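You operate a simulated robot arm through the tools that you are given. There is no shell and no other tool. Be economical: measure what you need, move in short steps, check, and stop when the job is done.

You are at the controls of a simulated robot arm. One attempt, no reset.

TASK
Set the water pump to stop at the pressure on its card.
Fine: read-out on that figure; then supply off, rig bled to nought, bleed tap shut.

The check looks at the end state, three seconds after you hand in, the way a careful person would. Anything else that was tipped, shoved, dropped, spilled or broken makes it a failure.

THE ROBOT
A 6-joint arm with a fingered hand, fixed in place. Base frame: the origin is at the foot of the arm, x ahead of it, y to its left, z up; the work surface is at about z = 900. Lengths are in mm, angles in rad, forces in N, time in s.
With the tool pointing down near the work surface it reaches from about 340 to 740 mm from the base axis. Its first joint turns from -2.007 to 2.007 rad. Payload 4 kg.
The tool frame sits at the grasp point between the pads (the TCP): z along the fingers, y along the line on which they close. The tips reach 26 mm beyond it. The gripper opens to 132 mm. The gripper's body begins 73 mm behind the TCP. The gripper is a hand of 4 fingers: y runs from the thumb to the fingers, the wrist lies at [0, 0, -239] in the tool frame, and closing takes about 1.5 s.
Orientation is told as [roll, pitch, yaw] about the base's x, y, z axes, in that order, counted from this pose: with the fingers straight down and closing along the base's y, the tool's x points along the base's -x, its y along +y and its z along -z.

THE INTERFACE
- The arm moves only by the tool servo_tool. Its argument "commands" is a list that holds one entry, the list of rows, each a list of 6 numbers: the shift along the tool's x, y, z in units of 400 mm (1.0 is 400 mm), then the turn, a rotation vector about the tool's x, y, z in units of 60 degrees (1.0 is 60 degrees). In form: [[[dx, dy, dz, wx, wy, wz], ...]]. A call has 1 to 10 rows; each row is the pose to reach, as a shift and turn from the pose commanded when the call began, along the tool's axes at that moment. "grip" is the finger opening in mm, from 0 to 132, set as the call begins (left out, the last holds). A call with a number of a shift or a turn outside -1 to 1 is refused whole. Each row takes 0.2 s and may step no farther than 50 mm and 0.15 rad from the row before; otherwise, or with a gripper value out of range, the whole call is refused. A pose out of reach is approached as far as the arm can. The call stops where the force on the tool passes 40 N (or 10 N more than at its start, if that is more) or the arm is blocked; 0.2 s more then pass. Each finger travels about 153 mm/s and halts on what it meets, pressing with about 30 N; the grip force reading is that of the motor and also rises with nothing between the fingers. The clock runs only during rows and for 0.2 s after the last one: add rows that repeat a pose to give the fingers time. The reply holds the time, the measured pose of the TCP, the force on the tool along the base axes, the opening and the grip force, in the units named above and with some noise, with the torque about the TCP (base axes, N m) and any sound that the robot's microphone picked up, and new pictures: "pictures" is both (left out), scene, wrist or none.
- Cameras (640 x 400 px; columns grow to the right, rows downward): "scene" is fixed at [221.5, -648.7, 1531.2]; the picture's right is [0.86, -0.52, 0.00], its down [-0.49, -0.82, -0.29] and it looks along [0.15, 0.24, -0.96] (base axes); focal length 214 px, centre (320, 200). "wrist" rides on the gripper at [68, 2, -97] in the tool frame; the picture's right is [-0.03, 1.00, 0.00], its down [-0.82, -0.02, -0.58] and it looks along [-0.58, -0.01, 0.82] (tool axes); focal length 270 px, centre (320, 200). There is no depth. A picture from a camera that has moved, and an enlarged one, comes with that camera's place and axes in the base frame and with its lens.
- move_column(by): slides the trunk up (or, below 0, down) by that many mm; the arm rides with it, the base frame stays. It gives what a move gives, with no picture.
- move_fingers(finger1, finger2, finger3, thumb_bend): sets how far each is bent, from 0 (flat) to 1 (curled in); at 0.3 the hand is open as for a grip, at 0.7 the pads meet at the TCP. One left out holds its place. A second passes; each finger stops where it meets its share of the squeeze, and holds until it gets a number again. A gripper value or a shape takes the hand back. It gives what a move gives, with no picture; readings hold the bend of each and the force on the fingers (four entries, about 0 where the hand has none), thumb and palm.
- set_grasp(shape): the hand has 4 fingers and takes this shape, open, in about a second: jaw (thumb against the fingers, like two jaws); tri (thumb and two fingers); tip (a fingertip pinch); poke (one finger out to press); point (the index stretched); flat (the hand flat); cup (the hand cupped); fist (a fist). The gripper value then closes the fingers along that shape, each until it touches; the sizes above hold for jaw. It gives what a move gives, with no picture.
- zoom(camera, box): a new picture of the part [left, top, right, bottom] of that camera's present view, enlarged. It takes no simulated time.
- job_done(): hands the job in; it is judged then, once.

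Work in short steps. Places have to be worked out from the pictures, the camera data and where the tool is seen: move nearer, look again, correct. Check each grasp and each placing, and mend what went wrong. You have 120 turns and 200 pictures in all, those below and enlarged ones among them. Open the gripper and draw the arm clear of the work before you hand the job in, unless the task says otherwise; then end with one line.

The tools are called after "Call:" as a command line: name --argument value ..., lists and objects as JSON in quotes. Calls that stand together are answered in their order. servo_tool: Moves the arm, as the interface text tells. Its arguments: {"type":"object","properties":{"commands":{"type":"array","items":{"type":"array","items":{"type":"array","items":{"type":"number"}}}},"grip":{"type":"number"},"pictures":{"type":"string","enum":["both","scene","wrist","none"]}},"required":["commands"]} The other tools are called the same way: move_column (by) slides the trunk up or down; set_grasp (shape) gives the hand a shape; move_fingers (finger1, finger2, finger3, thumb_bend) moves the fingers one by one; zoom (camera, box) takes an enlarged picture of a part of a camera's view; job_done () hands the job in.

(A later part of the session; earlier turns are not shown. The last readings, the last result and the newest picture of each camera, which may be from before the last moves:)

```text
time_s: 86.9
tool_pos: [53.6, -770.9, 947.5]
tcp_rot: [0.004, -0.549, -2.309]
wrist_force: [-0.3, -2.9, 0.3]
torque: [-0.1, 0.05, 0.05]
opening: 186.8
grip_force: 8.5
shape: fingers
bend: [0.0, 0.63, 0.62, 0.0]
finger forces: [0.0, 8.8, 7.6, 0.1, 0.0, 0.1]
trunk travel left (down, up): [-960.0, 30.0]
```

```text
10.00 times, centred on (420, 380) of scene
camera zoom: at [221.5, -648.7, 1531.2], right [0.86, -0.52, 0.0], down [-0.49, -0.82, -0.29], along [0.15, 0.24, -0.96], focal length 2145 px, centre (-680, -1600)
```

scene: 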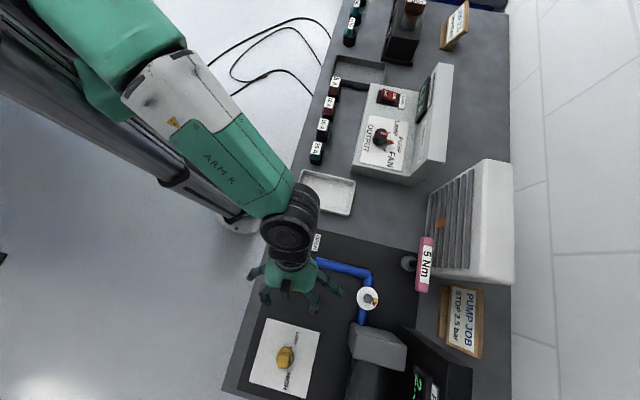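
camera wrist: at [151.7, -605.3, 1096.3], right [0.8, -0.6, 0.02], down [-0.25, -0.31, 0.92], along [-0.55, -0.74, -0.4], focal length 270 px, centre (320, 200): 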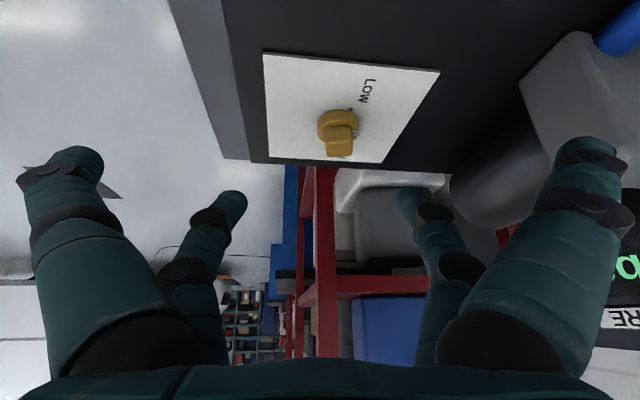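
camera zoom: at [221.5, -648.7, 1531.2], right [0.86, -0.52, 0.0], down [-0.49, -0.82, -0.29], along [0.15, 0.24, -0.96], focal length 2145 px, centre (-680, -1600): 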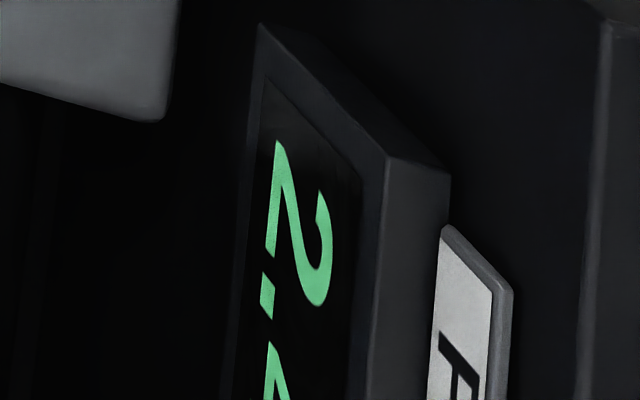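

The block followed mostly. I release, rise over toward the tap, and compare the mark's angle.

Call:
move_fingers --finger2 0.45 --finger3 0.45

Call:
servo_tool --commands '[[[-0.04, 0, -0.064, 0, 0, 0], [-0.08, 0, -0.128, 0, 0, 0], [-0.1, 0, -0.192, 0, 0, 0], [0.0, 0, -0.25, 0, 0, 0], [0.08, 0, -0.31, 0, 0, 0], [0.16, 0, -0.36, 0, 0, 0]]]' --pictures "none"

Call:
zoom --camera "scene" --box '[265, 335, 305, 375]'

Call:
servo_tool --commands '[[[0, 0, -0.03, 0, 0.13, 0], [0, 0, -0.05, 0, 0.26, 0], [0, 0, -0.05, 0, 0.39, 0], [0, 0, -0.05, 0, 0.522, 0.05]]]' --pictures "none"

Call:
set_grasp --shape "jaw"

```text
time_s: 87.9
tool_pos: [53.9, -771.6, 948.7]
tcp_rot: [0.004, -0.545, -2.307]
wrist_force: [-0.6, 0.2, -0.2]
torque: [0.01, -0.01, 0.0]
opening: 186.7
grip_force: 0.1
shape: fingers
bend: [0.0, 0.45, 0.45, 0.0]
finger forces: [0.0, 0.0, 0.0, 0.1, 0.0, 0.0]
trunk travel left (down, up): [-960.0, 30.0]
```

```text
time_s: 89.3
tool_pos: [141.2, -673.5, 1038.2]
tcp_rot: [0.004, -0.547, -2.307]
wrist_force: [0.6, -0.5, 0.0]
torque: [0.02, 0.02, 0.0]
opening: 186.6
grip_force: 0.0
shape: fingers
bend: [0.0, 0.45, 0.45, 0.0]
finger forces: [0.1, 0.0, 0.0, 0.0, 0.1, 0.1]
trunk travel left (down, up): [-960.0, 30.0]
```

```text
10.00 times, centred on (285, 355) of scene
camera zoom: at [221.5, -648.7, 1531.2], right [0.86, -0.52, 0.0], down [-0.49, -0.82, -0.29], along [0.15, 0.24, -0.96], focal length 2145 px, centre (670, -1350)
```

zoom: 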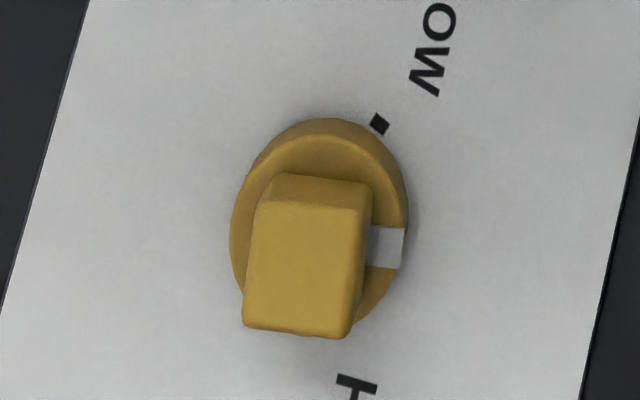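

```text
time_s: 90.3
tool_pos: [146.7, -666.7, 1055.2]
tcp_rot: [0.019, 0.004, -2.354]
wrist_force: [-0.7, -0.2, 0.3]
torque: [-0.03, 0.0, -0.03]
opening: 186.6
grip_force: 0.1
shape: fingers
bend: [0.0, 0.45, 0.45, 0.0]
finger forces: [0.0, 0.0, 0.0, 0.0, 0.0, 0.0]
trunk travel left (down, up): [-960.0, 30.0]
```

```text
time_s: 91.2
tool_pos: [147.0, -667.1, 1054.5]
tcp_rot: [0.016, -0.001, -2.355]
wrist_force: [-0.7, 0.6, 1.2]
torque: [0.0, 0.03, -0.04]
opening: 132.1
grip_force: 0.1
shape: jaw
bend: [0.3, 0.3, 0.3, 0.3]
finger forces: [0.1, 0.0, 0.1, 0.0, 0.0, 0.1]
trunk travel left (down, up): [-960.0, 30.0]
```

Mark moved ~4° more. I go to the tap handle again and grip it.

Call:
servo_tool --commands '[[[0.066, -0.027, 0, 0.015, 0, 0.022], [0.066, -0.027, 0.1, 0.015, 0, 0.022], [0.066, -0.027, 0.19, 0.015, 0, 0.022], [0.066, -0.027, 0.23, 0.015, 0, 0.022]]]' --grip 90 --pictures "wrist"

```text
time_s: 92.2
tool_pos: [159.3, -643.3, 962.7]
tcp_rot: [0.0, 0.0, -2.38]
wrist_force: [0.7, -0.1, 0.2]
torque: [0.01, 0.04, 0.02]
opening: 90.6
grip_force: 0.0
shape: jaw
bend: [0.68, 0.68, 0.68, 0.6]
finger forces: [0.0, 0.0, 0.0, 0.0, 0.0, 0.0]
trunk travel left (down, up): [-960.0, 30.0]
camera wrist: at [209.9, -598.2, 1058.6], right [0.67, -0.74, 0.0], down [-0.6, -0.55, 0.58], along [-0.43, -0.39, -0.82], focal length 270 px, centre (320, 200)
```

wrist: 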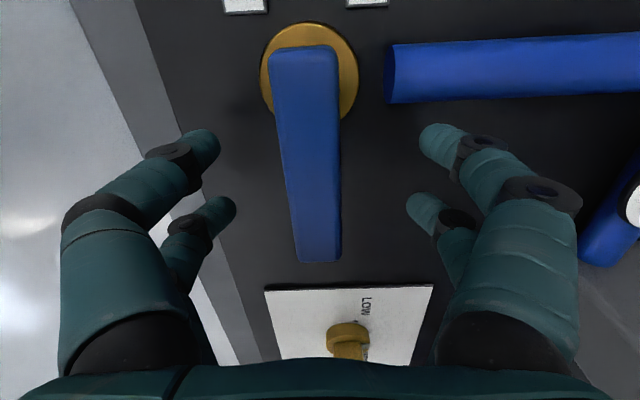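

I close, crack the tap open 16° briefly and shut it again in one call.

Call:
servo_tool --commands '[[[0, -0.004, 0, 0, 0, 0], [0, -0.004, 0, 0, 0, 0], [0, -0.004, 0, 0, 0, 0], [0, -0.004, 0, 0, 0, 0], [0.0011, 0.0111, 0, 0, 0, -0.1333], [0.0042, 0.026, 0, 0, 0, -0.2667], [0.0042, 0.026, 0, 0, 0, -0.2667], [0.0042, 0.026, 0, 0, 0, -0.2667], [0.0011, 0.0111, 0, 0, 0, -0.1333], [0, -0.005, 0, 0, 0, 0.01]]]' --grip 0 --pictures "none"

Call:
servo_tool --commands '[[[0, -0.002, 0, 0, 0, 0], [0, -0.002, 0, 0, 0, 0], [0, -0.002, 0, 0, 0, 0], [0, -0.002, 0, 0, 0, 0], [0, -0.002, 0, 0, 0, 0], [0, -0.002, 0, 0, 0, 0], [0, -0.002, 0, 0, 0, 0], [0, -0.002, 0, 0, 0, 0]]]' --pictures "wrist"

Call:
zoom --camera "scene" --box '[405, 376, 429, 400]'

Call:
zoom --camera "scene" --box '[400, 60, 460, 120]'

```text
time_s: 94.4
tool_pos: [156.7, -640.8, 960.6]
tcp_rot: [-0.004, 0.004, -2.389]
wrist_force: [-3.6, 2.2, -27.7]
torque: [-0.2, 0.39, 0.27]
opening: 2.3
grip_force: 30.2
shape: jaw
bend: [0.71, 0.71, 0.7, 0.73]
finger forces: [26.8, 0.0, 0.0, 0.0, 35.4, 0.0]
trunk travel left (down, up): [-960.0, 30.0]
```

```text
time_s: 96.2
tool_pos: [157.4, -641.1, 960.4]
tcp_rot: [-0.002, 0.003, -2.389]
wrist_force: [-5.0, -0.7, -28.6]
torque: [-0.24, 0.37, 0.13]
opening: 2.4
grip_force: 30.0
shape: jaw
bend: [0.71, 0.71, 0.7, 0.73]
finger forces: [27.5, 0.0, 0.0, 0.1, 34.3, 0.0]
trunk travel left (down, up): [-960.0, 30.0]
camera wrist: at [209.0, -596.5, 1056.7], right [0.67, -0.75, 0.0], down [-0.61, -0.55, 0.58], along [-0.43, -0.38, -0.82], focal length 270 px, centre (320, 200)
```

wrist: 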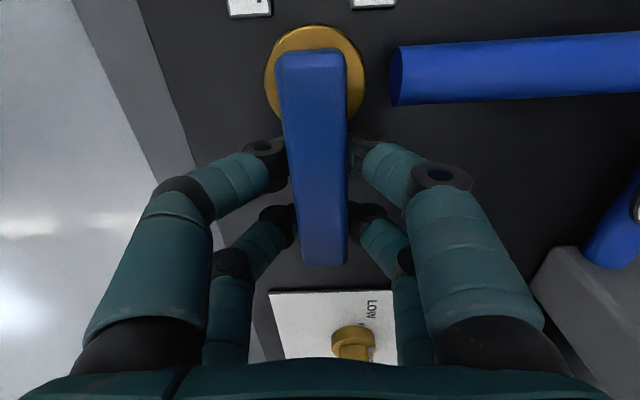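

```text
16.00 times, centred on (417, 388) of scene
camera zoom: at [221.5, -648.7, 1531.2], right [0.86, -0.52, 0.0], down [-0.49, -0.82, -0.29], along [0.15, 0.24, -0.96], focal length 3432 px, centre (-1232, -2808)
```

zoom: 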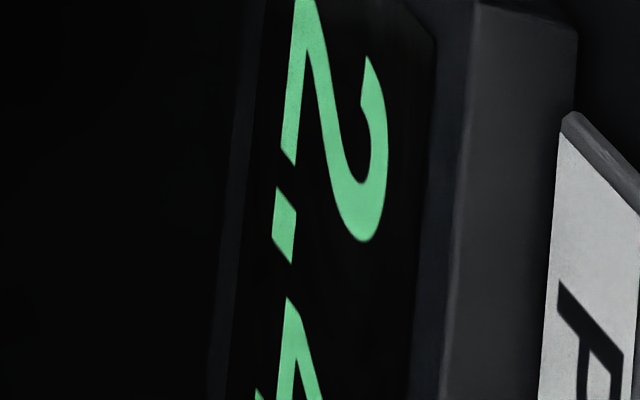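

```text
6.67 times, centred on (430, 90) of scene
camera zoom: at [221.5, -648.7, 1531.2], right [0.86, -0.52, 0.0], down [-0.49, -0.82, -0.29], along [0.15, 0.24, -0.96], focal length 1430 px, centre (-413, 933)
```

zoom: 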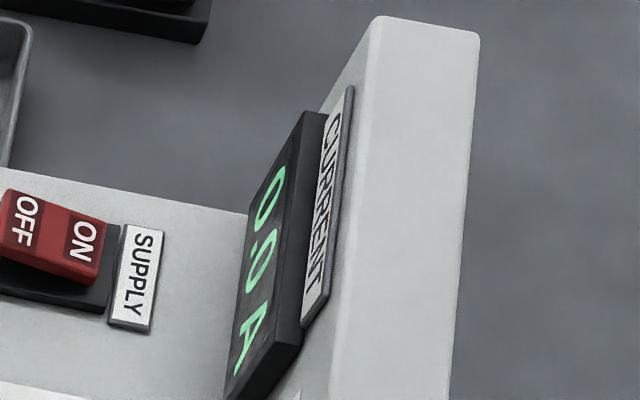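

Still 2.4, and perhaps nothing bled. I open wider (32°) and look while open.

Call:
servo_tool --commands '[[[0.0011, 0.0151, 0, 0, 0, -0.1333], [0.0042, 0.03, 0, 0, 0, -0.2667], [0.0094, 0.0442, 0, 0, 0, -0.4], [0.0165, 0.0576, 0, 0, 0, -0.5333]]]' --pictures "wrist"

Call:
zoom --camera "scene" --box '[405, 376, 429, 400]'

Call:
zoom --camera "scene" --box '[400, 60, 460, 120]'

```text
time_s: 97.2
tool_pos: [176.7, -652.8, 960.2]
tcp_rot: [0.001, 0.003, -1.828]
wrist_force: [-5.9, 1.4, -27.6]
torque: [-0.23, 0.2, 0.2]
opening: 2.4
grip_force: 29.8
shape: jaw
bend: [0.71, 0.71, 0.7, 0.73]
finger forces: [27.5, 0.0, 0.1, 0.0, 31.7, 0.0]
trunk travel left (down, up): [-960.0, 30.0]
camera wrist: at [197.6, -588.0, 1056.7], right [0.96, -0.28, 0.0], down [-0.23, -0.79, 0.57], along [-0.16, -0.55, -0.82], focal length 270 px, centre (320, 200)
```

wrist: 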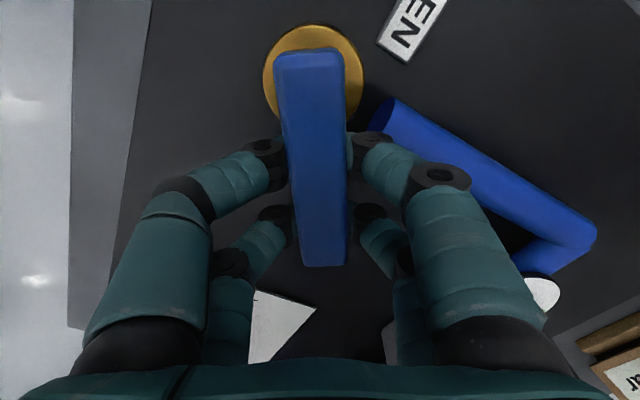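

```text
16.00 times, centred on (417, 388) of scene
camera zoom: at [221.5, -648.7, 1531.2], right [0.86, -0.52, 0.0], down [-0.49, -0.82, -0.29], along [0.15, 0.24, -0.96], focal length 3432 px, centre (-1232, -2808)
```

zoom: 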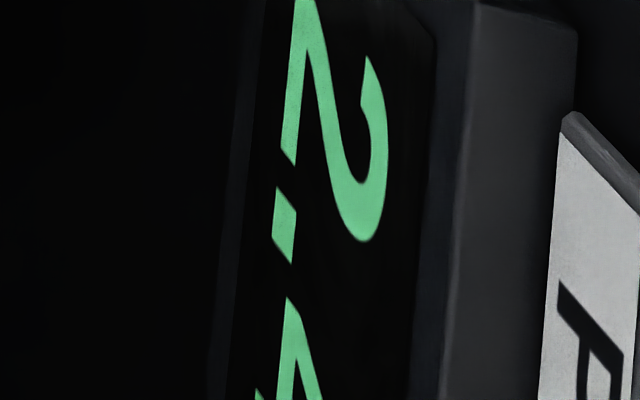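

```text
6.67 times, centred on (430, 90) of scene
camera zoom: at [221.5, -648.7, 1531.2], right [0.86, -0.52, 0.0], down [-0.49, -0.82, -0.29], along [0.15, 0.24, -0.96], focal length 1430 px, centre (-413, 933)
```

zoom: 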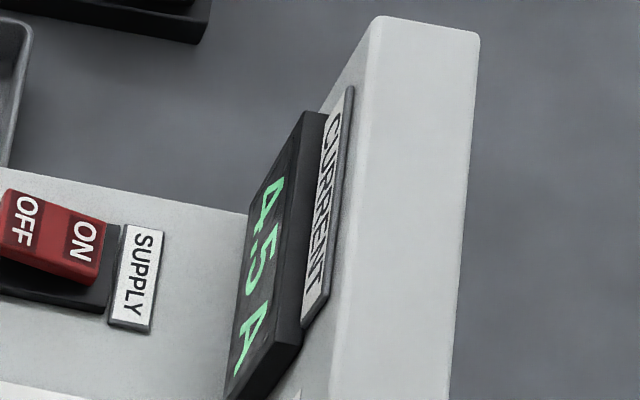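

The pump restarts (4.5 A). I turn the handle back to shut and wait for it to stop.

Call:
servo_tool --commands '[[[0.0011, -0.0151, 0, 0, 0, 0.1333], [0.0042, -0.03, 0, 0, 0, 0.2667], [0.0094, -0.0442, 0, 0, 0, 0.4], [0.0168, -0.059, 0, 0, 0, 0.54], [0.0168, -0.059, 0, 0, 0, 0.54], [0.0168, -0.059, 0, 0, 0, 0.54], [0.0168, -0.059, 0, 0, 0, 0.54], [0.0168, -0.059, 0, 0, 0, 0.54], [0.0168, -0.059, 0, 0, 0, 0.54], [0.0168, -0.059, 0, 0, 0, 0.54]]]' --pictures "none"

Call:
zoom --camera "scene" --box '[405, 376, 429, 400]'

Call:
zoom --camera "scene" --box '[400, 60, 460, 120]'

```text
time_s: 99.4
tool_pos: [157.4, -640.7, 959.7]
tcp_rot: [-0.004, 0.004, -2.396]
wrist_force: [-2.4, -6.4, -28.9]
torque: [-0.22, 0.31, 0.04]
opening: 1.9
grip_force: 30.4
shape: jaw
bend: [0.71, 0.71, 0.7, 0.73]
finger forces: [29.5, 0.1, 0.0, 0.1, 32.1, 0.1]
trunk travel left (down, up): [-960.0, 30.0]
```

```text
16.00 times, centred on (417, 388) of scene
camera zoom: at [221.5, -648.7, 1531.2], right [0.86, -0.52, 0.0], down [-0.49, -0.82, -0.29], along [0.15, 0.24, -0.96], focal length 3432 px, centre (-1232, -2808)
```

zoom: 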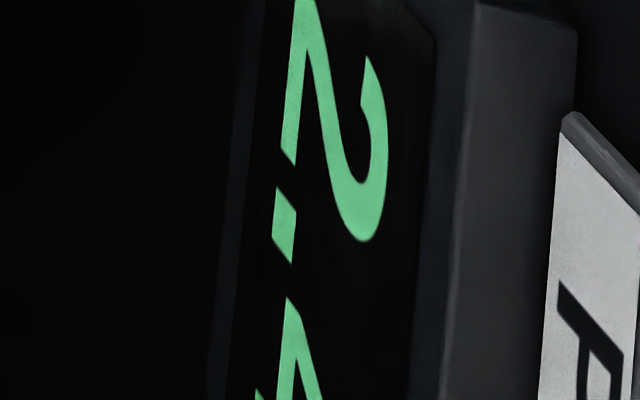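

```text
6.67 times, centred on (430, 90) of scene
camera zoom: at [221.5, -648.7, 1531.2], right [0.86, -0.52, 0.0], down [-0.49, -0.82, -0.29], along [0.15, 0.24, -0.96], focal length 1430 px, centre (-413, 933)
```

zoom: 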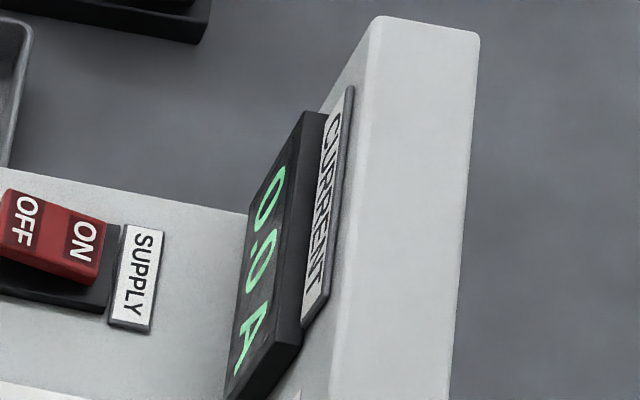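

It stops again at 2.4, so the scale is about 0.0125 bar/deg; another ~5° gives 2.5. I release the tap and return to the knob.

Call:
servo_tool --commands '[[[0, 0, 0, 0, 0, 0], [0, 0, 0, 0, 0, 0], [0, 0, 0, 0, 0, 0], [0, 0, -0.1, 0, 0, 0], [0, 0, -0.2, 0, 0, 0], [-0.08, -0.01, -0.22, 0, 0, -0.06], [-0.15, -0.02, -0.22, 0, 0, -0.12], [-0.21, -0.027, -0.22, 0, 0, -0.12]]]' --grip 90 --pictures "none"

Call:
move_fingers --finger1 0 --thumb_bend 0 --finger2 0.45 --finger3 0.45

Call:
servo_tool --commands '[[[0, 0, 0, 0, -0.13, 0], [0, 0, 0, 0, -0.26, 0], [0, 0, 0, 0, -0.39, 0], [0, 0, 0, 0, -0.522, 0]]]' --pictures "none"

```text
time_s: 101.2
tool_pos: [90.2, -687.6, 1048.8]
tcp_rot: [0.001, 0.002, -2.268]
wrist_force: [-1.0, 0.1, -0.7]
torque: [0.0, -0.02, 0.02]
opening: 89.6
grip_force: 0.1
shape: jaw
bend: [0.69, 0.69, 0.69, 0.6]
finger forces: [0.0, 0.1, 0.0, 0.0, 0.1, 0.0]
trunk travel left (down, up): [-960.0, 30.0]
```

```text
time_s: 102.2
tool_pos: [91.7, -686.8, 1049.9]
tcp_rot: [0.0, 0.0, -2.269]
wrist_force: [0.4, -0.2, 0.1]
torque: [0.02, -0.04, 0.02]
opening: 186.6
grip_force: 0.1
shape: fingers
bend: [0.0, 0.45, 0.45, 0.0]
finger forces: [0.0, 0.0, 0.0, 0.0, 0.0, 0.0]
trunk travel left (down, up): [-960.0, 30.0]
```

```text
time_s: 103.2
tool_pos: [88.7, -688.1, 1051.8]
tcp_rot: [0.002, -0.549, -2.27]
wrist_force: [0.6, 0.4, -0.2]
torque: [-0.05, -0.01, -0.01]
opening: 187.0
grip_force: 0.0
shape: fingers
bend: [0.0, 0.45, 0.45, 0.0]
finger forces: [0.0, 0.0, 0.0, 0.1, 0.0, 0.0]
trunk travel left (down, up): [-960.0, 30.0]
```

Hand is level over the knob area; I descend to the block.

Call:
servo_tool --commands '[[[-0.05, 0.03, 0.1, 0, 0, 0], [-0.08, 0.055, 0.19, 0, 0, 0], [-0.1017, 0.065, 0.255, 0, 0, 0], [-0.1017, 0.065, 0.255, 0, 0, 0], [-0.078, 0.065, 0.295, 0, 0, 0], [-0.0537, 0.065, 0.334, 0, 0, 0]]]' --pictures "none"

Call:
zoom --camera "wrist" --box '[160, 50, 480, 250]'

```text
time_s: 104.6
tool_pos: [51.7, -770.7, 946.5]
tcp_rot: [0.0, -0.547, -2.272]
wrist_force: [0.6, 0.0, 0.3]
torque: [0.04, 0.01, -0.01]
opening: 186.6
grip_force: 0.0
shape: fingers
bend: [0.0, 0.45, 0.45, 0.0]
finger forces: [0.0, 0.0, 0.0, 0.0, 0.1, 0.0]
trunk travel left (down, up): [-960.0, 30.0]
```

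```text
2.00 times, centred on (320, 150) of wrist
camera zoom: at [123.1, -689.6, 993.3], right [0.75, -0.66, 0.01], down [-0.27, -0.29, 0.92], along [-0.6, -0.69, -0.4], focal length 541 px, centre (320, 300)
```

zoom: 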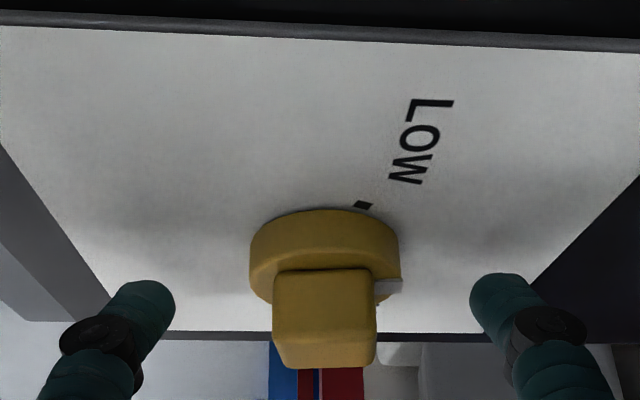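

Aligned. Close and turn 7° (expecting ~5° at the knob), then release.

Call:
move_fingers --finger2 0.85 --finger3 0.85

Call:
servo_tool --commands '[[[0, 0.0078, 0, 0.0607, 0, 0.0997], [0, 0.0078, 0, 0.0607, 0, 0.0997], [0, 0.0078, 0, 0.0607, 0, 0.0997]]]' --pictures "none"

Call:
move_fingers --finger2 0.45 --finger3 0.45

Call:
servo_tool --commands '[[[-0.04, 0, -0.064, 0, 0, 0], [-0.08, 0, -0.128, 0, 0, 0], [-0.1, 0, -0.192, 0, 0, 0], [0.0, 0, -0.25, 0, 0, 0], [0.08, 0, -0.31, 0, 0, 0], [0.16, 0, -0.36, 0, 0, 0]]]' --pictures "none"

Call:
zoom --camera "scene" --box '[265, 335, 305, 375]'

Call:
servo_tool --commands '[[[0, 0, -0.03, 0, 0.13, 0], [0, 0, -0.05, 0, 0.26, 0], [0, 0, -0.05, 0, 0.39, 0], [0, 0, -0.05, 0, 0.522, 0.01]]]' --pictures "none"

Call:
set_grasp --shape "jaw"

```text
time_s: 105.6
tool_pos: [51.3, -771.6, 947.7]
tcp_rot: [0.002, -0.548, -2.271]
wrist_force: [-0.7, -3.2, 3.6]
torque: [-0.15, 0.06, 0.02]
opening: 186.8
grip_force: 11.8
shape: fingers
bend: [0.0, 0.62, 0.63, 0.0]
finger forces: [0.0, 13.3, 10.6, 0.0, 0.0, 0.1]
trunk travel left (down, up): [-960.0, 30.0]
```

```text
time_s: 106.4
tool_pos: [54.0, -767.0, 949.9]
tcp_rot: [0.003, -0.547, -2.395]
wrist_force: [-4.7, -12.6, 8.1]
torque: [-0.55, 0.03, 0.11]
opening: 187.0
grip_force: 13.1
shape: fingers
bend: [0.0, 0.6, 0.65, 0.0]
finger forces: [0.0, 19.5, 6.6, 0.0, 0.0, 0.0]
out of reach, approached as far as the arm can: row 1, 2, 3
trunk travel left (down, up): [-960.0, 30.0]
```

```text
time_s: 107.4
tool_pos: [55.7, -763.3, 946.6]
tcp_rot: [0.001, -0.548, -2.393]
wrist_force: [0.8, -0.2, 0.3]
torque: [0.0, 0.02, 0.0]
opening: 186.7
grip_force: 0.1
shape: fingers
bend: [0.0, 0.45, 0.45, 0.0]
finger forces: [0.0, 0.1, 0.0, 0.0, 0.1, 0.0]
trunk travel left (down, up): [-960.0, 30.0]
```

```text
time_s: 108.8
tool_pos: [149.2, -675.5, 1041.3]
tcp_rot: [0.001, -0.546, -2.392]
wrist_force: [0.4, 0.1, 0.0]
torque: [-0.04, 0.01, -0.01]
opening: 186.5
grip_force: 0.1
shape: fingers
bend: [0.0, 0.45, 0.45, 0.0]
finger forces: [0.0, 0.0, 0.1, 0.0, 0.0, 0.1]
trunk travel left (down, up): [-960.0, 30.0]
```

```text
10.00 times, centred on (285, 355) of scene
camera zoom: at [221.5, -648.7, 1531.2], right [0.86, -0.52, 0.0], down [-0.49, -0.82, -0.29], along [0.15, 0.24, -0.96], focal length 2145 px, centre (670, -1350)
```

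zoom: 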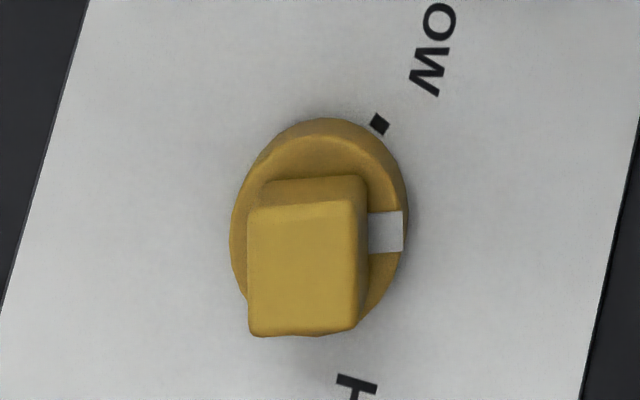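

```text
time_s: 109.8
tool_pos: [156.3, -669.7, 1055.6]
tcp_rot: [0.003, 0.004, -2.4]
wrist_force: [0.3, 0.6, -0.3]
torque: [0.0, -0.02, 0.0]
opening: 186.8
grip_force: 0.1
shape: fingers
bend: [0.0, 0.45, 0.45, 0.0]
finger forces: [0.0, 0.0, 0.0, 0.0, 0.1, 0.0]
trunk travel left (down, up): [-960.0, 30.0]
```

```text
time_s: 110.7
tool_pos: [155.5, -669.3, 1055.4]
tcp_rot: [0.003, 0.0, -2.4]
wrist_force: [-0.1, 0.1, -0.8]
torque: [-0.02, 0.04, -0.01]
opening: 131.9
grip_force: 0.1
shape: jaw
bend: [0.3, 0.3, 0.3, 0.3]
finger forces: [0.0, 0.0, 0.0, 0.0, 0.0, 0.1]
trunk travel left (down, up): [-960.0, 30.0]
```

The hand got pulled at the reach limit and the knob slipped back to ~36°. I'll retry from better geometry: hand at -122°, with an added sideways lean of 6° so the wrist stays closer. First reposition.

Call:
servo_tool --commands '[[[-0.05, -0.025, 0, 0, 0, -0.1], [-0.1, -0.05, 0, 0, 0, -0.2], [-0.159, -0.076, 0, 0, 0, -0.258]]]' --pictures "none"

Call:
move_fingers --finger1 0 --thumb_bend 0 --finger2 0.45 --finger3 0.45

Call:
servo_tool --commands '[[[0, 0, 0, 0, -0.13, 0], [0, 0, 0, 0, -0.26, 0], [0, 0, 0, 0, -0.39, 0], [0, 0, 0, 0, -0.522, 0]]]' --pictures "none"

Call:
servo_tool --commands '[[[0, 0, 0, -0.1, 0, 0], [0, 0, 0, -0.1, 0, 0]]]' --pictures "wrist"

```text
time_s: 111.5
tool_pos: [87.0, -691.5, 1053.8]
tcp_rot: [0.003, -0.001, -2.131]
wrist_force: [0.3, 0.7, 0.1]
torque: [0.02, -0.01, -0.01]
opening: 131.9
grip_force: 0.0
shape: jaw
bend: [0.3, 0.3, 0.3, 0.3]
finger forces: [0.0, 0.0, 0.0, 0.1, 0.0, 0.0]
trunk travel left (down, up): [-960.0, 30.0]
```

```text
time_s: 112.5
tool_pos: [86.6, -690.9, 1054.1]
tcp_rot: [0.004, 0.0, -2.131]
wrist_force: [-0.5, 0.2, -0.4]
torque: [-0.03, 0.0, 0.02]
opening: 186.6
grip_force: 0.2
shape: fingers
bend: [0.0, 0.45, 0.45, 0.0]
finger forces: [0.1, 0.0, 0.1, 0.1, 0.1, 0.0]
trunk travel left (down, up): [-960.0, 30.0]
```

```text
time_s: 113.5
tool_pos: [89.8, -690.2, 1053.3]
tcp_rot: [0.004, -0.55, -2.134]
wrist_force: [0.3, 0.7, 0.1]
torque: [0.0, 0.0, 0.02]
opening: 187.1
grip_force: 0.0
shape: fingers
bend: [0.0, 0.45, 0.45, 0.0]
finger forces: [0.0, 0.1, 0.0, 0.0, 0.0, 0.0]
trunk travel left (down, up): [-960.0, 30.0]
```

```text
time_s: 114.1
tool_pos: [88.6, -691.3, 1055.1]
tcp_rot: [0.108, -0.545, -2.134]
wrist_force: [0.8, -1.0, -0.4]
torque: [0.0, -0.04, 0.0]
opening: 187.1
grip_force: 0.0
shape: fingers
bend: [0.0, 0.45, 0.45, 0.0]
finger forces: [0.1, 0.1, 0.0, 0.1, 0.1, 0.0]
trunk travel left (down, up): [-960.0, 30.0]
camera wrist: at [139.8, -593.9, 1100.1], right [0.86, -0.5, 0.11], down [-0.28, -0.29, 0.91], along [-0.43, -0.81, -0.39], focal length 270 px, centre (320, 200)
```

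wrist: 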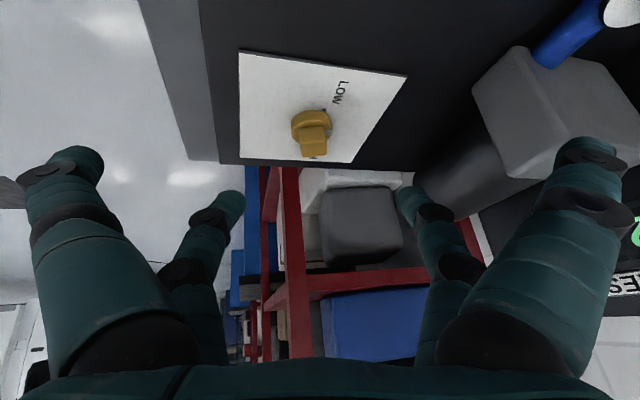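

Lean is in the right direction. I descend onto the block and look.

Call:
servo_tool --commands '[[[-0.04, -0.003, 0.1, 0, 0, 0], [-0.07, -0.006, 0.19, 0, 0, 0], [-0.092, -0.009, 0.2585, 0, 0, 0], [-0.092, -0.009, 0.2585, 0, 0, 0], [-0.067, -0.013, 0.3, 0, 0, 0], [-0.0425, -0.018, 0.3386, 0, 0, 0]]]' --pictures "none"

Call:
zoom --camera "wrist" --box '[160, 50, 480, 250]'

```text
time_s: 115.5
tool_pos: [48.8, -765.8, 947.6]
tcp_rot: [0.108, -0.546, -2.131]
wrist_force: [0.7, -0.6, 0.1]
torque: [0.0, 0.03, 0.03]
opening: 186.7
grip_force: 0.0
shape: fingers
bend: [0.0, 0.45, 0.45, 0.0]
finger forces: [0.1, 0.0, 0.0, 0.0, 0.0, 0.1]
trunk travel left (down, up): [-960.0, 30.0]
```

```text
2.00 times, centred on (320, 150) of wrist
camera zoom: at [99.9, -670.3, 993.6], right [0.86, -0.5, 0.11], down [-0.28, -0.29, 0.91], along [-0.43, -0.81, -0.39], focal length 541 px, centre (320, 300)
```

zoom: 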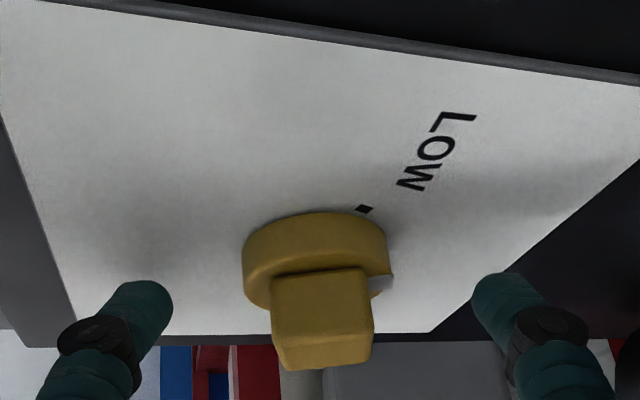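

Good. I close, then turn 16° and check that the pose was reached.

Call:
move_fingers --finger2 0.85 --finger3 0.85

Call:
servo_tool --commands '[[[0.0008, 0.0099, 0.0007, 0.069, -0.0125, 0.1124], [0.0003, 0.0196, 0.0022, 0.1381, -0.025, 0.2248], [0.0003, 0.0196, 0.0022, 0.1381, -0.025, 0.2248]]]' --pictures "none"

Call:
zoom --camera "wrist" --box '[160, 50, 480, 250]'

Call:
zoom --camera "scene" --box '[265, 335, 305, 375]'

```text
time_s: 116.5
tool_pos: [49.0, -766.2, 947.8]
tcp_rot: [0.111, -0.548, -2.134]
wrist_force: [-2.4, 1.4, 3.3]
torque: [-0.07, 0.15, -0.09]
opening: 186.7
grip_force: 10.5
shape: fingers
bend: [0.0, 0.63, 0.65, 0.0]
finger forces: [0.1, 7.2, 14.0, 0.0, 0.0, 0.0]
trunk travel left (down, up): [-960.0, 30.0]
```

```text
time_s: 117.3
tool_pos: [56.8, -770.9, 947.9]
tcp_rot: [0.111, -0.548, -2.412]
wrist_force: [-5.8, -3.6, 4.6]
torque: [-0.06, 0.34, -0.08]
opening: 186.8
grip_force: 11.1
shape: fingers
bend: [0.0, 0.63, 0.65, 0.0]
finger forces: [0.1, 8.2, 14.4, 0.0, 0.1, 0.0]
trunk travel left (down, up): [-960.0, 30.0]
```

```text
2.00 times, centred on (320, 150) of wrist
camera zoom: at [131.3, -692.3, 994.6], right [0.69, -0.72, 0.11], down [-0.35, -0.2, 0.91], along [-0.63, -0.67, -0.39], focal length 541 px, centre (320, 300)
```

zoom: 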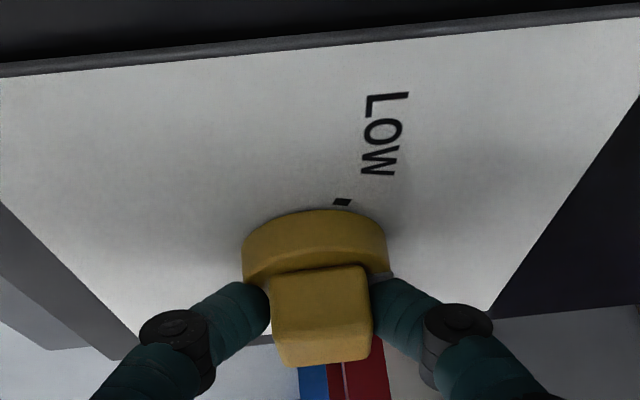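

```text
10.00 times, centred on (285, 355) of scene
camera zoom: at [221.5, -648.7, 1531.2], right [0.86, -0.52, 0.0], down [-0.49, -0.82, -0.29], along [0.15, 0.24, -0.96], focal length 2145 px, centre (670, -1350)
```

zoom: 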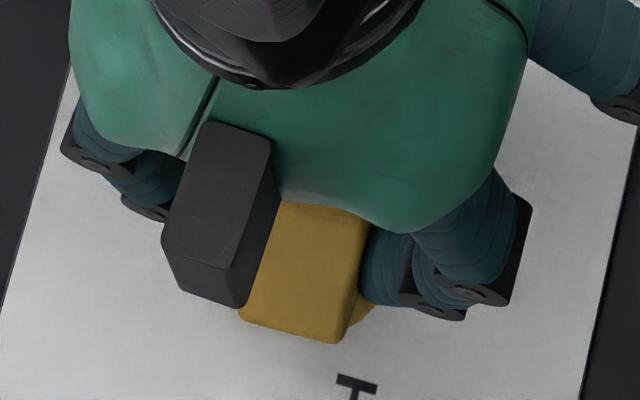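

Reached fully and the block followed (about 50°). I release, rise and inspect.

Call:
move_fingers --finger2 0.45 --finger3 0.45

Call:
servo_tool --commands '[[[-0.04, 0, -0.064, 0, 0, 0], [-0.08, 0, -0.128, 0, 0, 0], [-0.1, 0, -0.192, 0, 0, 0], [0.0, 0, -0.25, 0, 0, 0], [0.08, 0, -0.31, 0, 0, 0], [0.16, 0, -0.36, 0, 0, 0]]]' --pictures "none"

Call:
zoom --camera "scene" --box '[265, 335, 305, 375]'

Call:
zoom --camera "scene" --box '[405, 376, 429, 400]'

Call:
servo_tool --commands '[[[0, 0, -0.03, 0, 0.13, 0], [0, 0, -0.05, 0.03, 0.26, 0], [0, 0, -0.05, 0.06, 0.39, 0], [0, 0, -0.05, 0.1, 0.522, 0]]]' --pictures "none"

Call:
set_grasp --shape "jaw"

```text
time_s: 118.3
tool_pos: [56.4, -770.1, 948.2]
tcp_rot: [0.11, -0.547, -2.412]
wrist_force: [0.2, 0.4, -0.4]
torque: [-0.01, 0.0, -0.03]
opening: 186.8
grip_force: 0.1
shape: fingers
bend: [0.0, 0.45, 0.45, 0.0]
finger forces: [0.1, 0.0, 0.0, 0.1, 0.1, 0.0]
trunk travel left (down, up): [-960.0, 30.0]
```

```text
time_s: 119.7
tool_pos: [141.8, -671.8, 1037.3]
tcp_rot: [0.109, -0.548, -2.412]
wrist_force: [-0.2, -0.2, 0.0]
torque: [-0.01, 0.01, 0.02]
opening: 186.9
grip_force: 0.1
shape: fingers
bend: [0.0, 0.45, 0.45, 0.0]
finger forces: [0.1, 0.0, 0.0, 0.0, 0.0, 0.0]
trunk travel left (down, up): [-960.0, 30.0]
```

```text
10.00 times, centred on (285, 355) of scene
camera zoom: at [221.5, -648.7, 1531.2], right [0.86, -0.52, 0.0], down [-0.49, -0.82, -0.29], along [0.15, 0.24, -0.96], focal length 2145 px, centre (670, -1350)
```

zoom: 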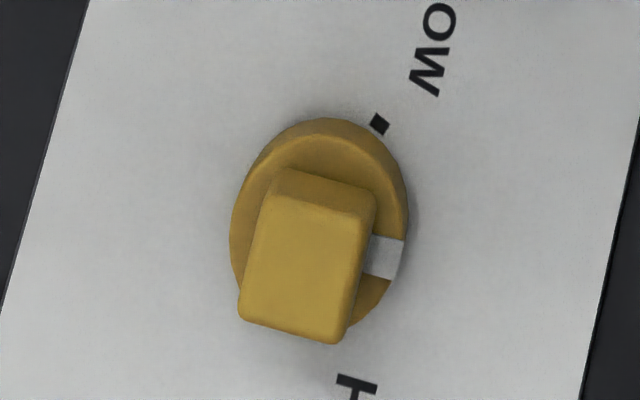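

```text
16.00 times, centred on (417, 388) of scene
camera zoom: at [221.5, -648.7, 1531.2], right [0.86, -0.52, 0.0], down [-0.49, -0.82, -0.29], along [0.15, 0.24, -0.96], focal length 3432 px, centre (-1232, -2808)
```

zoom: 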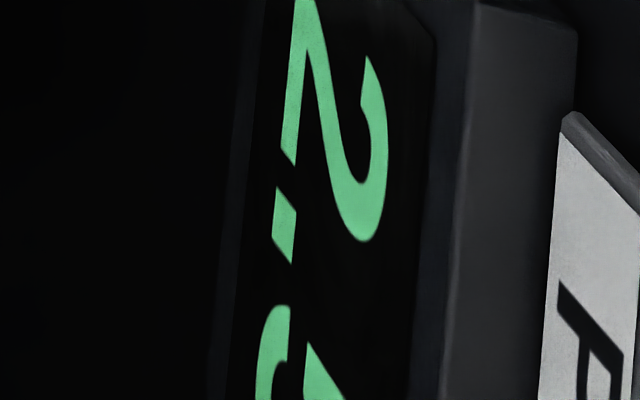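

```text
time_s: 120.7
tool_pos: [148.1, -664.6, 1053.2]
tcp_rot: [-0.007, 0.002, -2.383]
wrist_force: [-0.7, 0.8, -0.1]
torque: [0.03, -0.05, 0.0]
opening: 186.5
grip_force: 0.2
shape: fingers
bend: [0.0, 0.45, 0.45, 0.0]
finger forces: [0.0, 0.1, 0.0, 0.0, 0.0, 0.0]
trunk travel left (down, up): [-960.0, 30.0]
```

```text
time_s: 121.6
tool_pos: [148.1, -664.1, 1053.5]
tcp_rot: [-0.006, -0.005, -2.381]
wrist_force: [-0.5, 0.2, -0.2]
torque: [-0.03, 0.02, 0.0]
opening: 132.0
grip_force: 0.0
shape: jaw
bend: [0.3, 0.3, 0.3, 0.3]
finger forces: [0.1, 0.0, 0.0, 0.1, 0.1, 0.1]
trunk travel left (down, up): [-960.0, 30.0]
```

The read-out looks like 2.5 now. To be sure that is the stop figure, I'll crack the tap once more and let it re-pump. Moving to the handle.

Call:
servo_tool --commands '[[[0.057, -0.0225, 0, 0, 0, 0], [0.057, -0.0225, 0.1, 0, 0, 0], [0.057, -0.0225, 0.19, 0, 0, 0], [0.057, -0.0225, 0.229, 0, 0, 0], [0.057, -0.025, 0.229, 0, 0, 0]]]' --grip 90 --pictures "wrist"

```text
time_s: 122.8
tool_pos: [158.5, -640.3, 961.7]
tcp_rot: [-0.005, -0.003, -2.384]
wrist_force: [0.5, 0.4, 0.3]
torque: [-0.02, 0.0, -0.01]
opening: 90.6
grip_force: 0.2
shape: jaw
bend: [0.68, 0.68, 0.68, 0.6]
finger forces: [0.0, 0.1, 0.1, 0.1, 0.0, 0.0]
trunk travel left (down, up): [-960.0, 30.0]
camera wrist: at [209.9, -595.4, 1057.4], right [0.67, -0.74, -0.01], down [-0.6, -0.55, 0.58], along [-0.43, -0.38, -0.82], focal length 270 px, centre (320, 200)
```

wrist: 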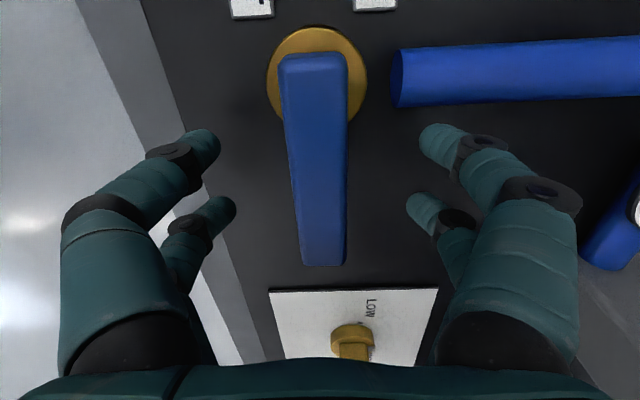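

Centred on the handle. Close, and open it 32°.

Call:
servo_tool --commands '[[[0, 0, 0, 0, 0, 0], [0, 0, 0, 0, 0, 0], [0, 0, 0, 0, 0, 0], [0, 0, 0, 0, 0, 0], [0.0011, 0.0151, 0, 0, 0, -0.1333], [0.0042, 0.03, 0, 0, 0, -0.2667], [0.0094, 0.0442, 0, 0, 0, -0.4], [0.0165, 0.0576, 0, 0, 0, -0.5333], [0.0165, 0.0576, 0, 0, 0, -0.5333]]]' --grip 0 --pictures "none"

Call:
zoom --camera "scene" --box '[400, 60, 460, 120]'

Call:
zoom --camera "scene" --box '[405, 376, 429, 400]'

```text
time_s: 124.8
tool_pos: [178.5, -653.6, 959.8]
tcp_rot: [-0.007, 0.007, -1.821]
wrist_force: [-8.9, -7.0, -21.0]
torque: [-0.23, 0.33, 0.24]
opening: 0.0
grip_force: 29.8
shape: jaw
bend: [0.72, 0.69, 0.68, 0.72]
finger forces: [38.1, 0.0, 0.0, 0.0, 33.7, 0.0]
trunk travel left (down, up): [-960.0, 30.0]
```

```text
6.67 times, centred on (430, 90) of scene
camera zoom: at [221.5, -648.7, 1531.2], right [0.86, -0.52, 0.0], down [-0.49, -0.82, -0.29], along [0.15, 0.24, -0.96], focal length 1430 px, centre (-413, 933)
```

zoom: 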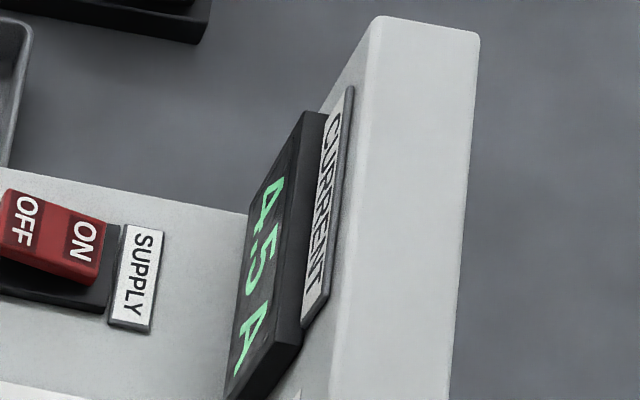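

```text
16.00 times, centred on (417, 388) of scene
camera zoom: at [221.5, -648.7, 1531.2], right [0.86, -0.52, 0.0], down [-0.49, -0.82, -0.29], along [0.15, 0.24, -0.96], focal length 3432 px, centre (-1232, -2808)
```

zoom: 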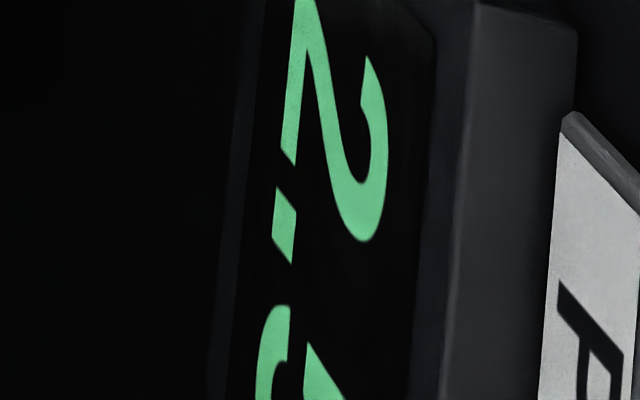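

Pump is running with the tap cracked. Shut it and wait for the stop.

Call:
servo_tool --commands '[[[0.0011, -0.0151, 0, 0, 0, 0.1333], [0.0042, -0.03, 0, 0, 0, 0.2667], [0.0094, -0.0442, 0, 0, 0, 0.4], [0.0168, -0.059, 0, 0, 0, 0.54], [0.0168, -0.059, 0, 0, 0, 0.54], [0.0168, -0.059, 0, 0, 0, 0.54], [0.0168, -0.059, 0, 0, 0, 0.54], [0.0168, -0.059, 0, 0, 0, 0.54], [0.0168, -0.059, 0, 0, 0, 0.54], [0.0168, -0.059, 0, 0, 0, 0.54]]]' --pictures "wrist"

Call:
zoom --camera "scene" --box '[405, 376, 429, 400]'

Call:
zoom --camera "scene" --box '[400, 60, 460, 120]'

```text
time_s: 127.0
tool_pos: [157.7, -641.7, 958.8]
tcp_rot: [-0.01, 0.002, -2.391]
wrist_force: [-8.1, -3.1, -29.0]
torque: [-0.12, 0.44, 0.15]
opening: 0.0
grip_force: 30.8
shape: jaw
bend: [0.71, 0.69, 0.68, 0.72]
finger forces: [37.0, 0.0, 0.1, 0.0, 33.5, 0.0]
trunk travel left (down, up): [-960.0, 30.0]
camera wrist: at [209.2, -597.7, 1055.8], right [0.66, -0.75, -0.01], down [-0.61, -0.55, 0.58], along [-0.44, -0.38, -0.82], focal length 270 px, centre (320, 200)
```

wrist: 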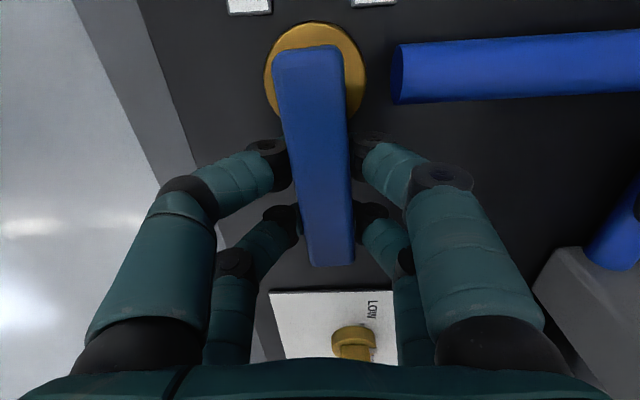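

```text
16.00 times, centred on (417, 388) of scene
camera zoom: at [221.5, -648.7, 1531.2], right [0.86, -0.52, 0.0], down [-0.49, -0.82, -0.29], along [0.15, 0.24, -0.96], focal length 3432 px, centre (-1232, -2808)
```

zoom: 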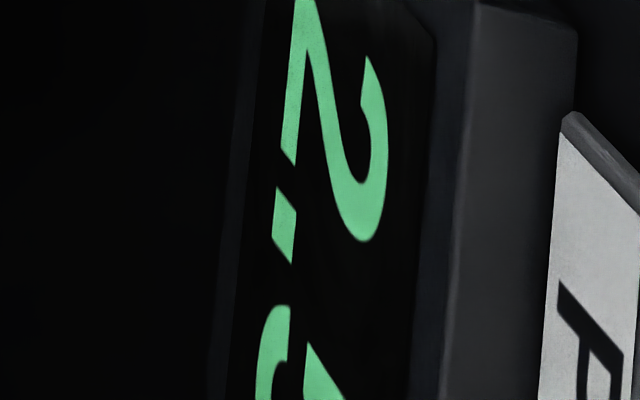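

```text
6.67 times, centred on (430, 90) of scene
camera zoom: at [221.5, -648.7, 1531.2], right [0.86, -0.52, 0.0], down [-0.49, -0.82, -0.29], along [0.15, 0.24, -0.96], focal length 1430 px, centre (-413, 933)
```

zoom: 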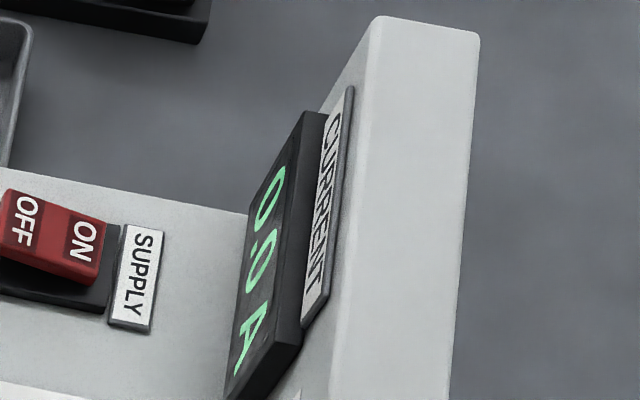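

It stops at what reads 2.5. I release, rise and verify the read-out directly with the wrist camera.

Call:
servo_tool --commands '[[[0, 0, 0, 0, 0, 0], [0, 0, 0, 0, 0, 0], [0, 0, 0, 0, 0, 0], [0, 0, -0.1, 0, 0, 0], [0, 0, -0.2, 0, 0, -0.14], [-0.005, -0.015, -0.3, 0, 0, -0.28], [-0.01, -0.03, -0.4, 0, 0, -0.42], [-0.016, -0.05, -0.5, 0, 0, -0.56], [-0.022, -0.07, -0.58, 0, 0, -0.7], [-0.028, -0.0875, -0.6, 0, 0, -0.84]]]' --grip 90 --pictures "none"

Call:
zoom --camera "wrist" --box '[160, 200, 480, 400]'

```text
time_s: 129.2
tool_pos: [126.7, -621.6, 1202.1]
tcp_rot: [-0.005, 0.004, -1.508]
wrist_force: [0.5, -0.4, -0.1]
torque: [-0.01, 0.02, 0.01]
opening: 90.1
grip_force: 0.0
shape: jaw
bend: [0.69, 0.69, 0.69, 0.6]
finger forces: [0.1, 0.1, 0.1, 0.1, 0.0, 0.0]
trunk travel left (down, up): [-960.0, 30.0]
```

```text
2.00 times, centred on (320, 300) of wrist
camera zoom: at [124.6, -554.4, 1298.3], right [1.0, 0.04, -0.01], down [0.03, -0.82, 0.57], along [0.02, -0.57, -0.82], focal length 541 px, centre (320, 0)
```

zoom: 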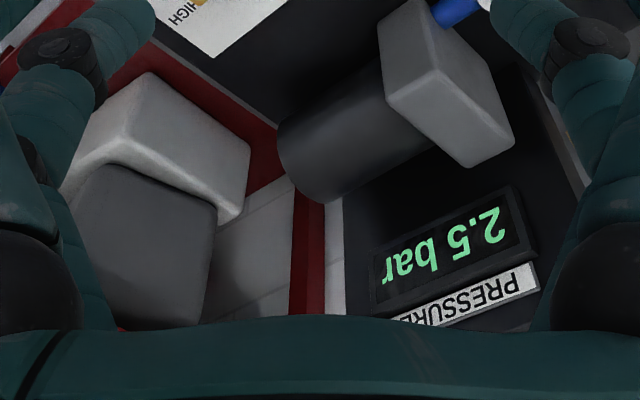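

2.5 bar confirmed. Next: supply off. I form the pointing finger and travel to the switch's OFF end.

Call:
set_grasp --shape "point"

Call:
move_fingers --finger1 0.65 --thumb_bend 0

Call:
servo_tool --commands '[[[0.049, 0.093, 0, 0, 0, 0.058], [0.097, 0.186, 0, 0, 0, 0.116], [0.146, 0.279, 0, 0, 0, 0.174], [0.194, 0.371, 0, 0, 0, 0.233], [0.243, 0.464, 0, 0, 0, 0.291], [0.291, 0.557, 0, 0, 0, 0.349], [0.34, 0.65, 0, 0, 0, 0.407]]]' --pictures "none"

```text
time_s: 130.1
tool_pos: [127.1, -622.3, 1202.3]
tcp_rot: [-0.005, 0.003, -1.513]
wrist_force: [0.1, 0.0, -0.2]
torque: [-0.01, -0.01, -0.05]
opening: 0.1
grip_force: 0.0
shape: point
bend: [0.0, 1.0, 1.0, 0.42]
finger forces: [0.0, 0.0, 0.0, 0.0, 0.1, 0.1]
trunk travel left (down, up): [-960.0, 30.0]
```

```text
time_s: 131.1
tool_pos: [127.4, -621.6, 1201.0]
tcp_rot: [-0.005, 0.003, -1.51]
wrist_force: [0.0, -0.8, 0.4]
torque: [0.0, 0.01, -0.01]
opening: 100.6
grip_force: 0.0
shape: fingers
bend: [0.65, 1.0, 1.0, 0.0]
finger forces: [0.1, 0.0, 0.1, 0.1, 0.1, 0.1]
trunk travel left (down, up): [-960.0, 30.0]
```

```text
time_s: 132.7
tool_pos: [378.1, -470.3, 1203.3]
tcp_rot: [-0.01, -0.001, -1.936]
wrist_force: [0.3, 0.1, 0.0]
torque: [-0.01, 0.03, -0.02]
opening: 100.8
grip_force: 0.0
shape: fingers
bend: [0.65, 1.0, 1.0, 0.0]
finger forces: [0.0, 0.1, 0.0, 0.0, 0.0, 0.1]
trunk travel left (down, up): [-960.0, 30.0]
```

On track; I continue to the hover above OFF.

Call:
servo_tool --commands '[[[0.083, 0.065, 0, 0, 0, 0.058], [0.167, 0.129, 0, 0, 0, 0.116], [0.25, 0.194, 0.02, 0, 0, 0.174], [0.334, 0.258, 0.06, 0, 0, 0.232], [0.417, 0.323, 0.1, 0, 0, 0.29], [0.5, 0.387, 0.15, 0, 0, 0.348], [0.584, 0.452, 0.2, 0, 0, 0.406], [0.584, 0.452, 0.2575, 0, 0, 0.406]]]' --pictures "wrist"

```text
time_s: 134.5
tool_pos: [629.3, -316.4, 1096.0]
tcp_rot: [-0.008, -0.002, -2.364]
wrist_force: [-0.8, 0.5, 0.0]
torque: [0.0, -0.02, -0.02]
opening: 100.9
grip_force: 0.1
shape: fingers
bend: [0.65, 1.0, 1.0, 0.0]
finger forces: [0.0, 0.0, 0.0, 0.1, 0.0, 0.0]
trunk travel left (down, up): [-960.0, 30.0]
camera wrist: at [680.3, -271.4, 1191.8], right [0.68, -0.73, -0.01], down [-0.59, -0.56, 0.58], along [-0.43, -0.39, -0.82], focal length 270 px, centre (320, 200)
```

wrist: 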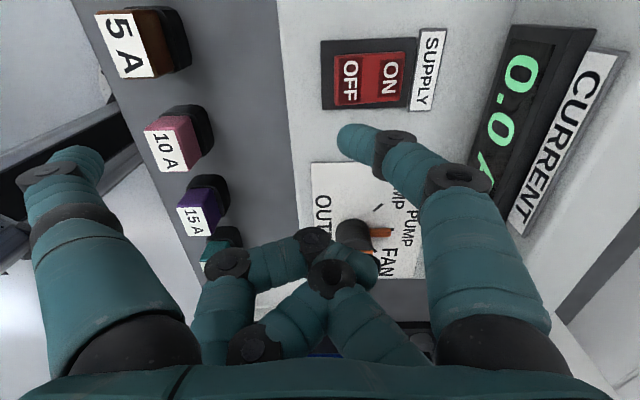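

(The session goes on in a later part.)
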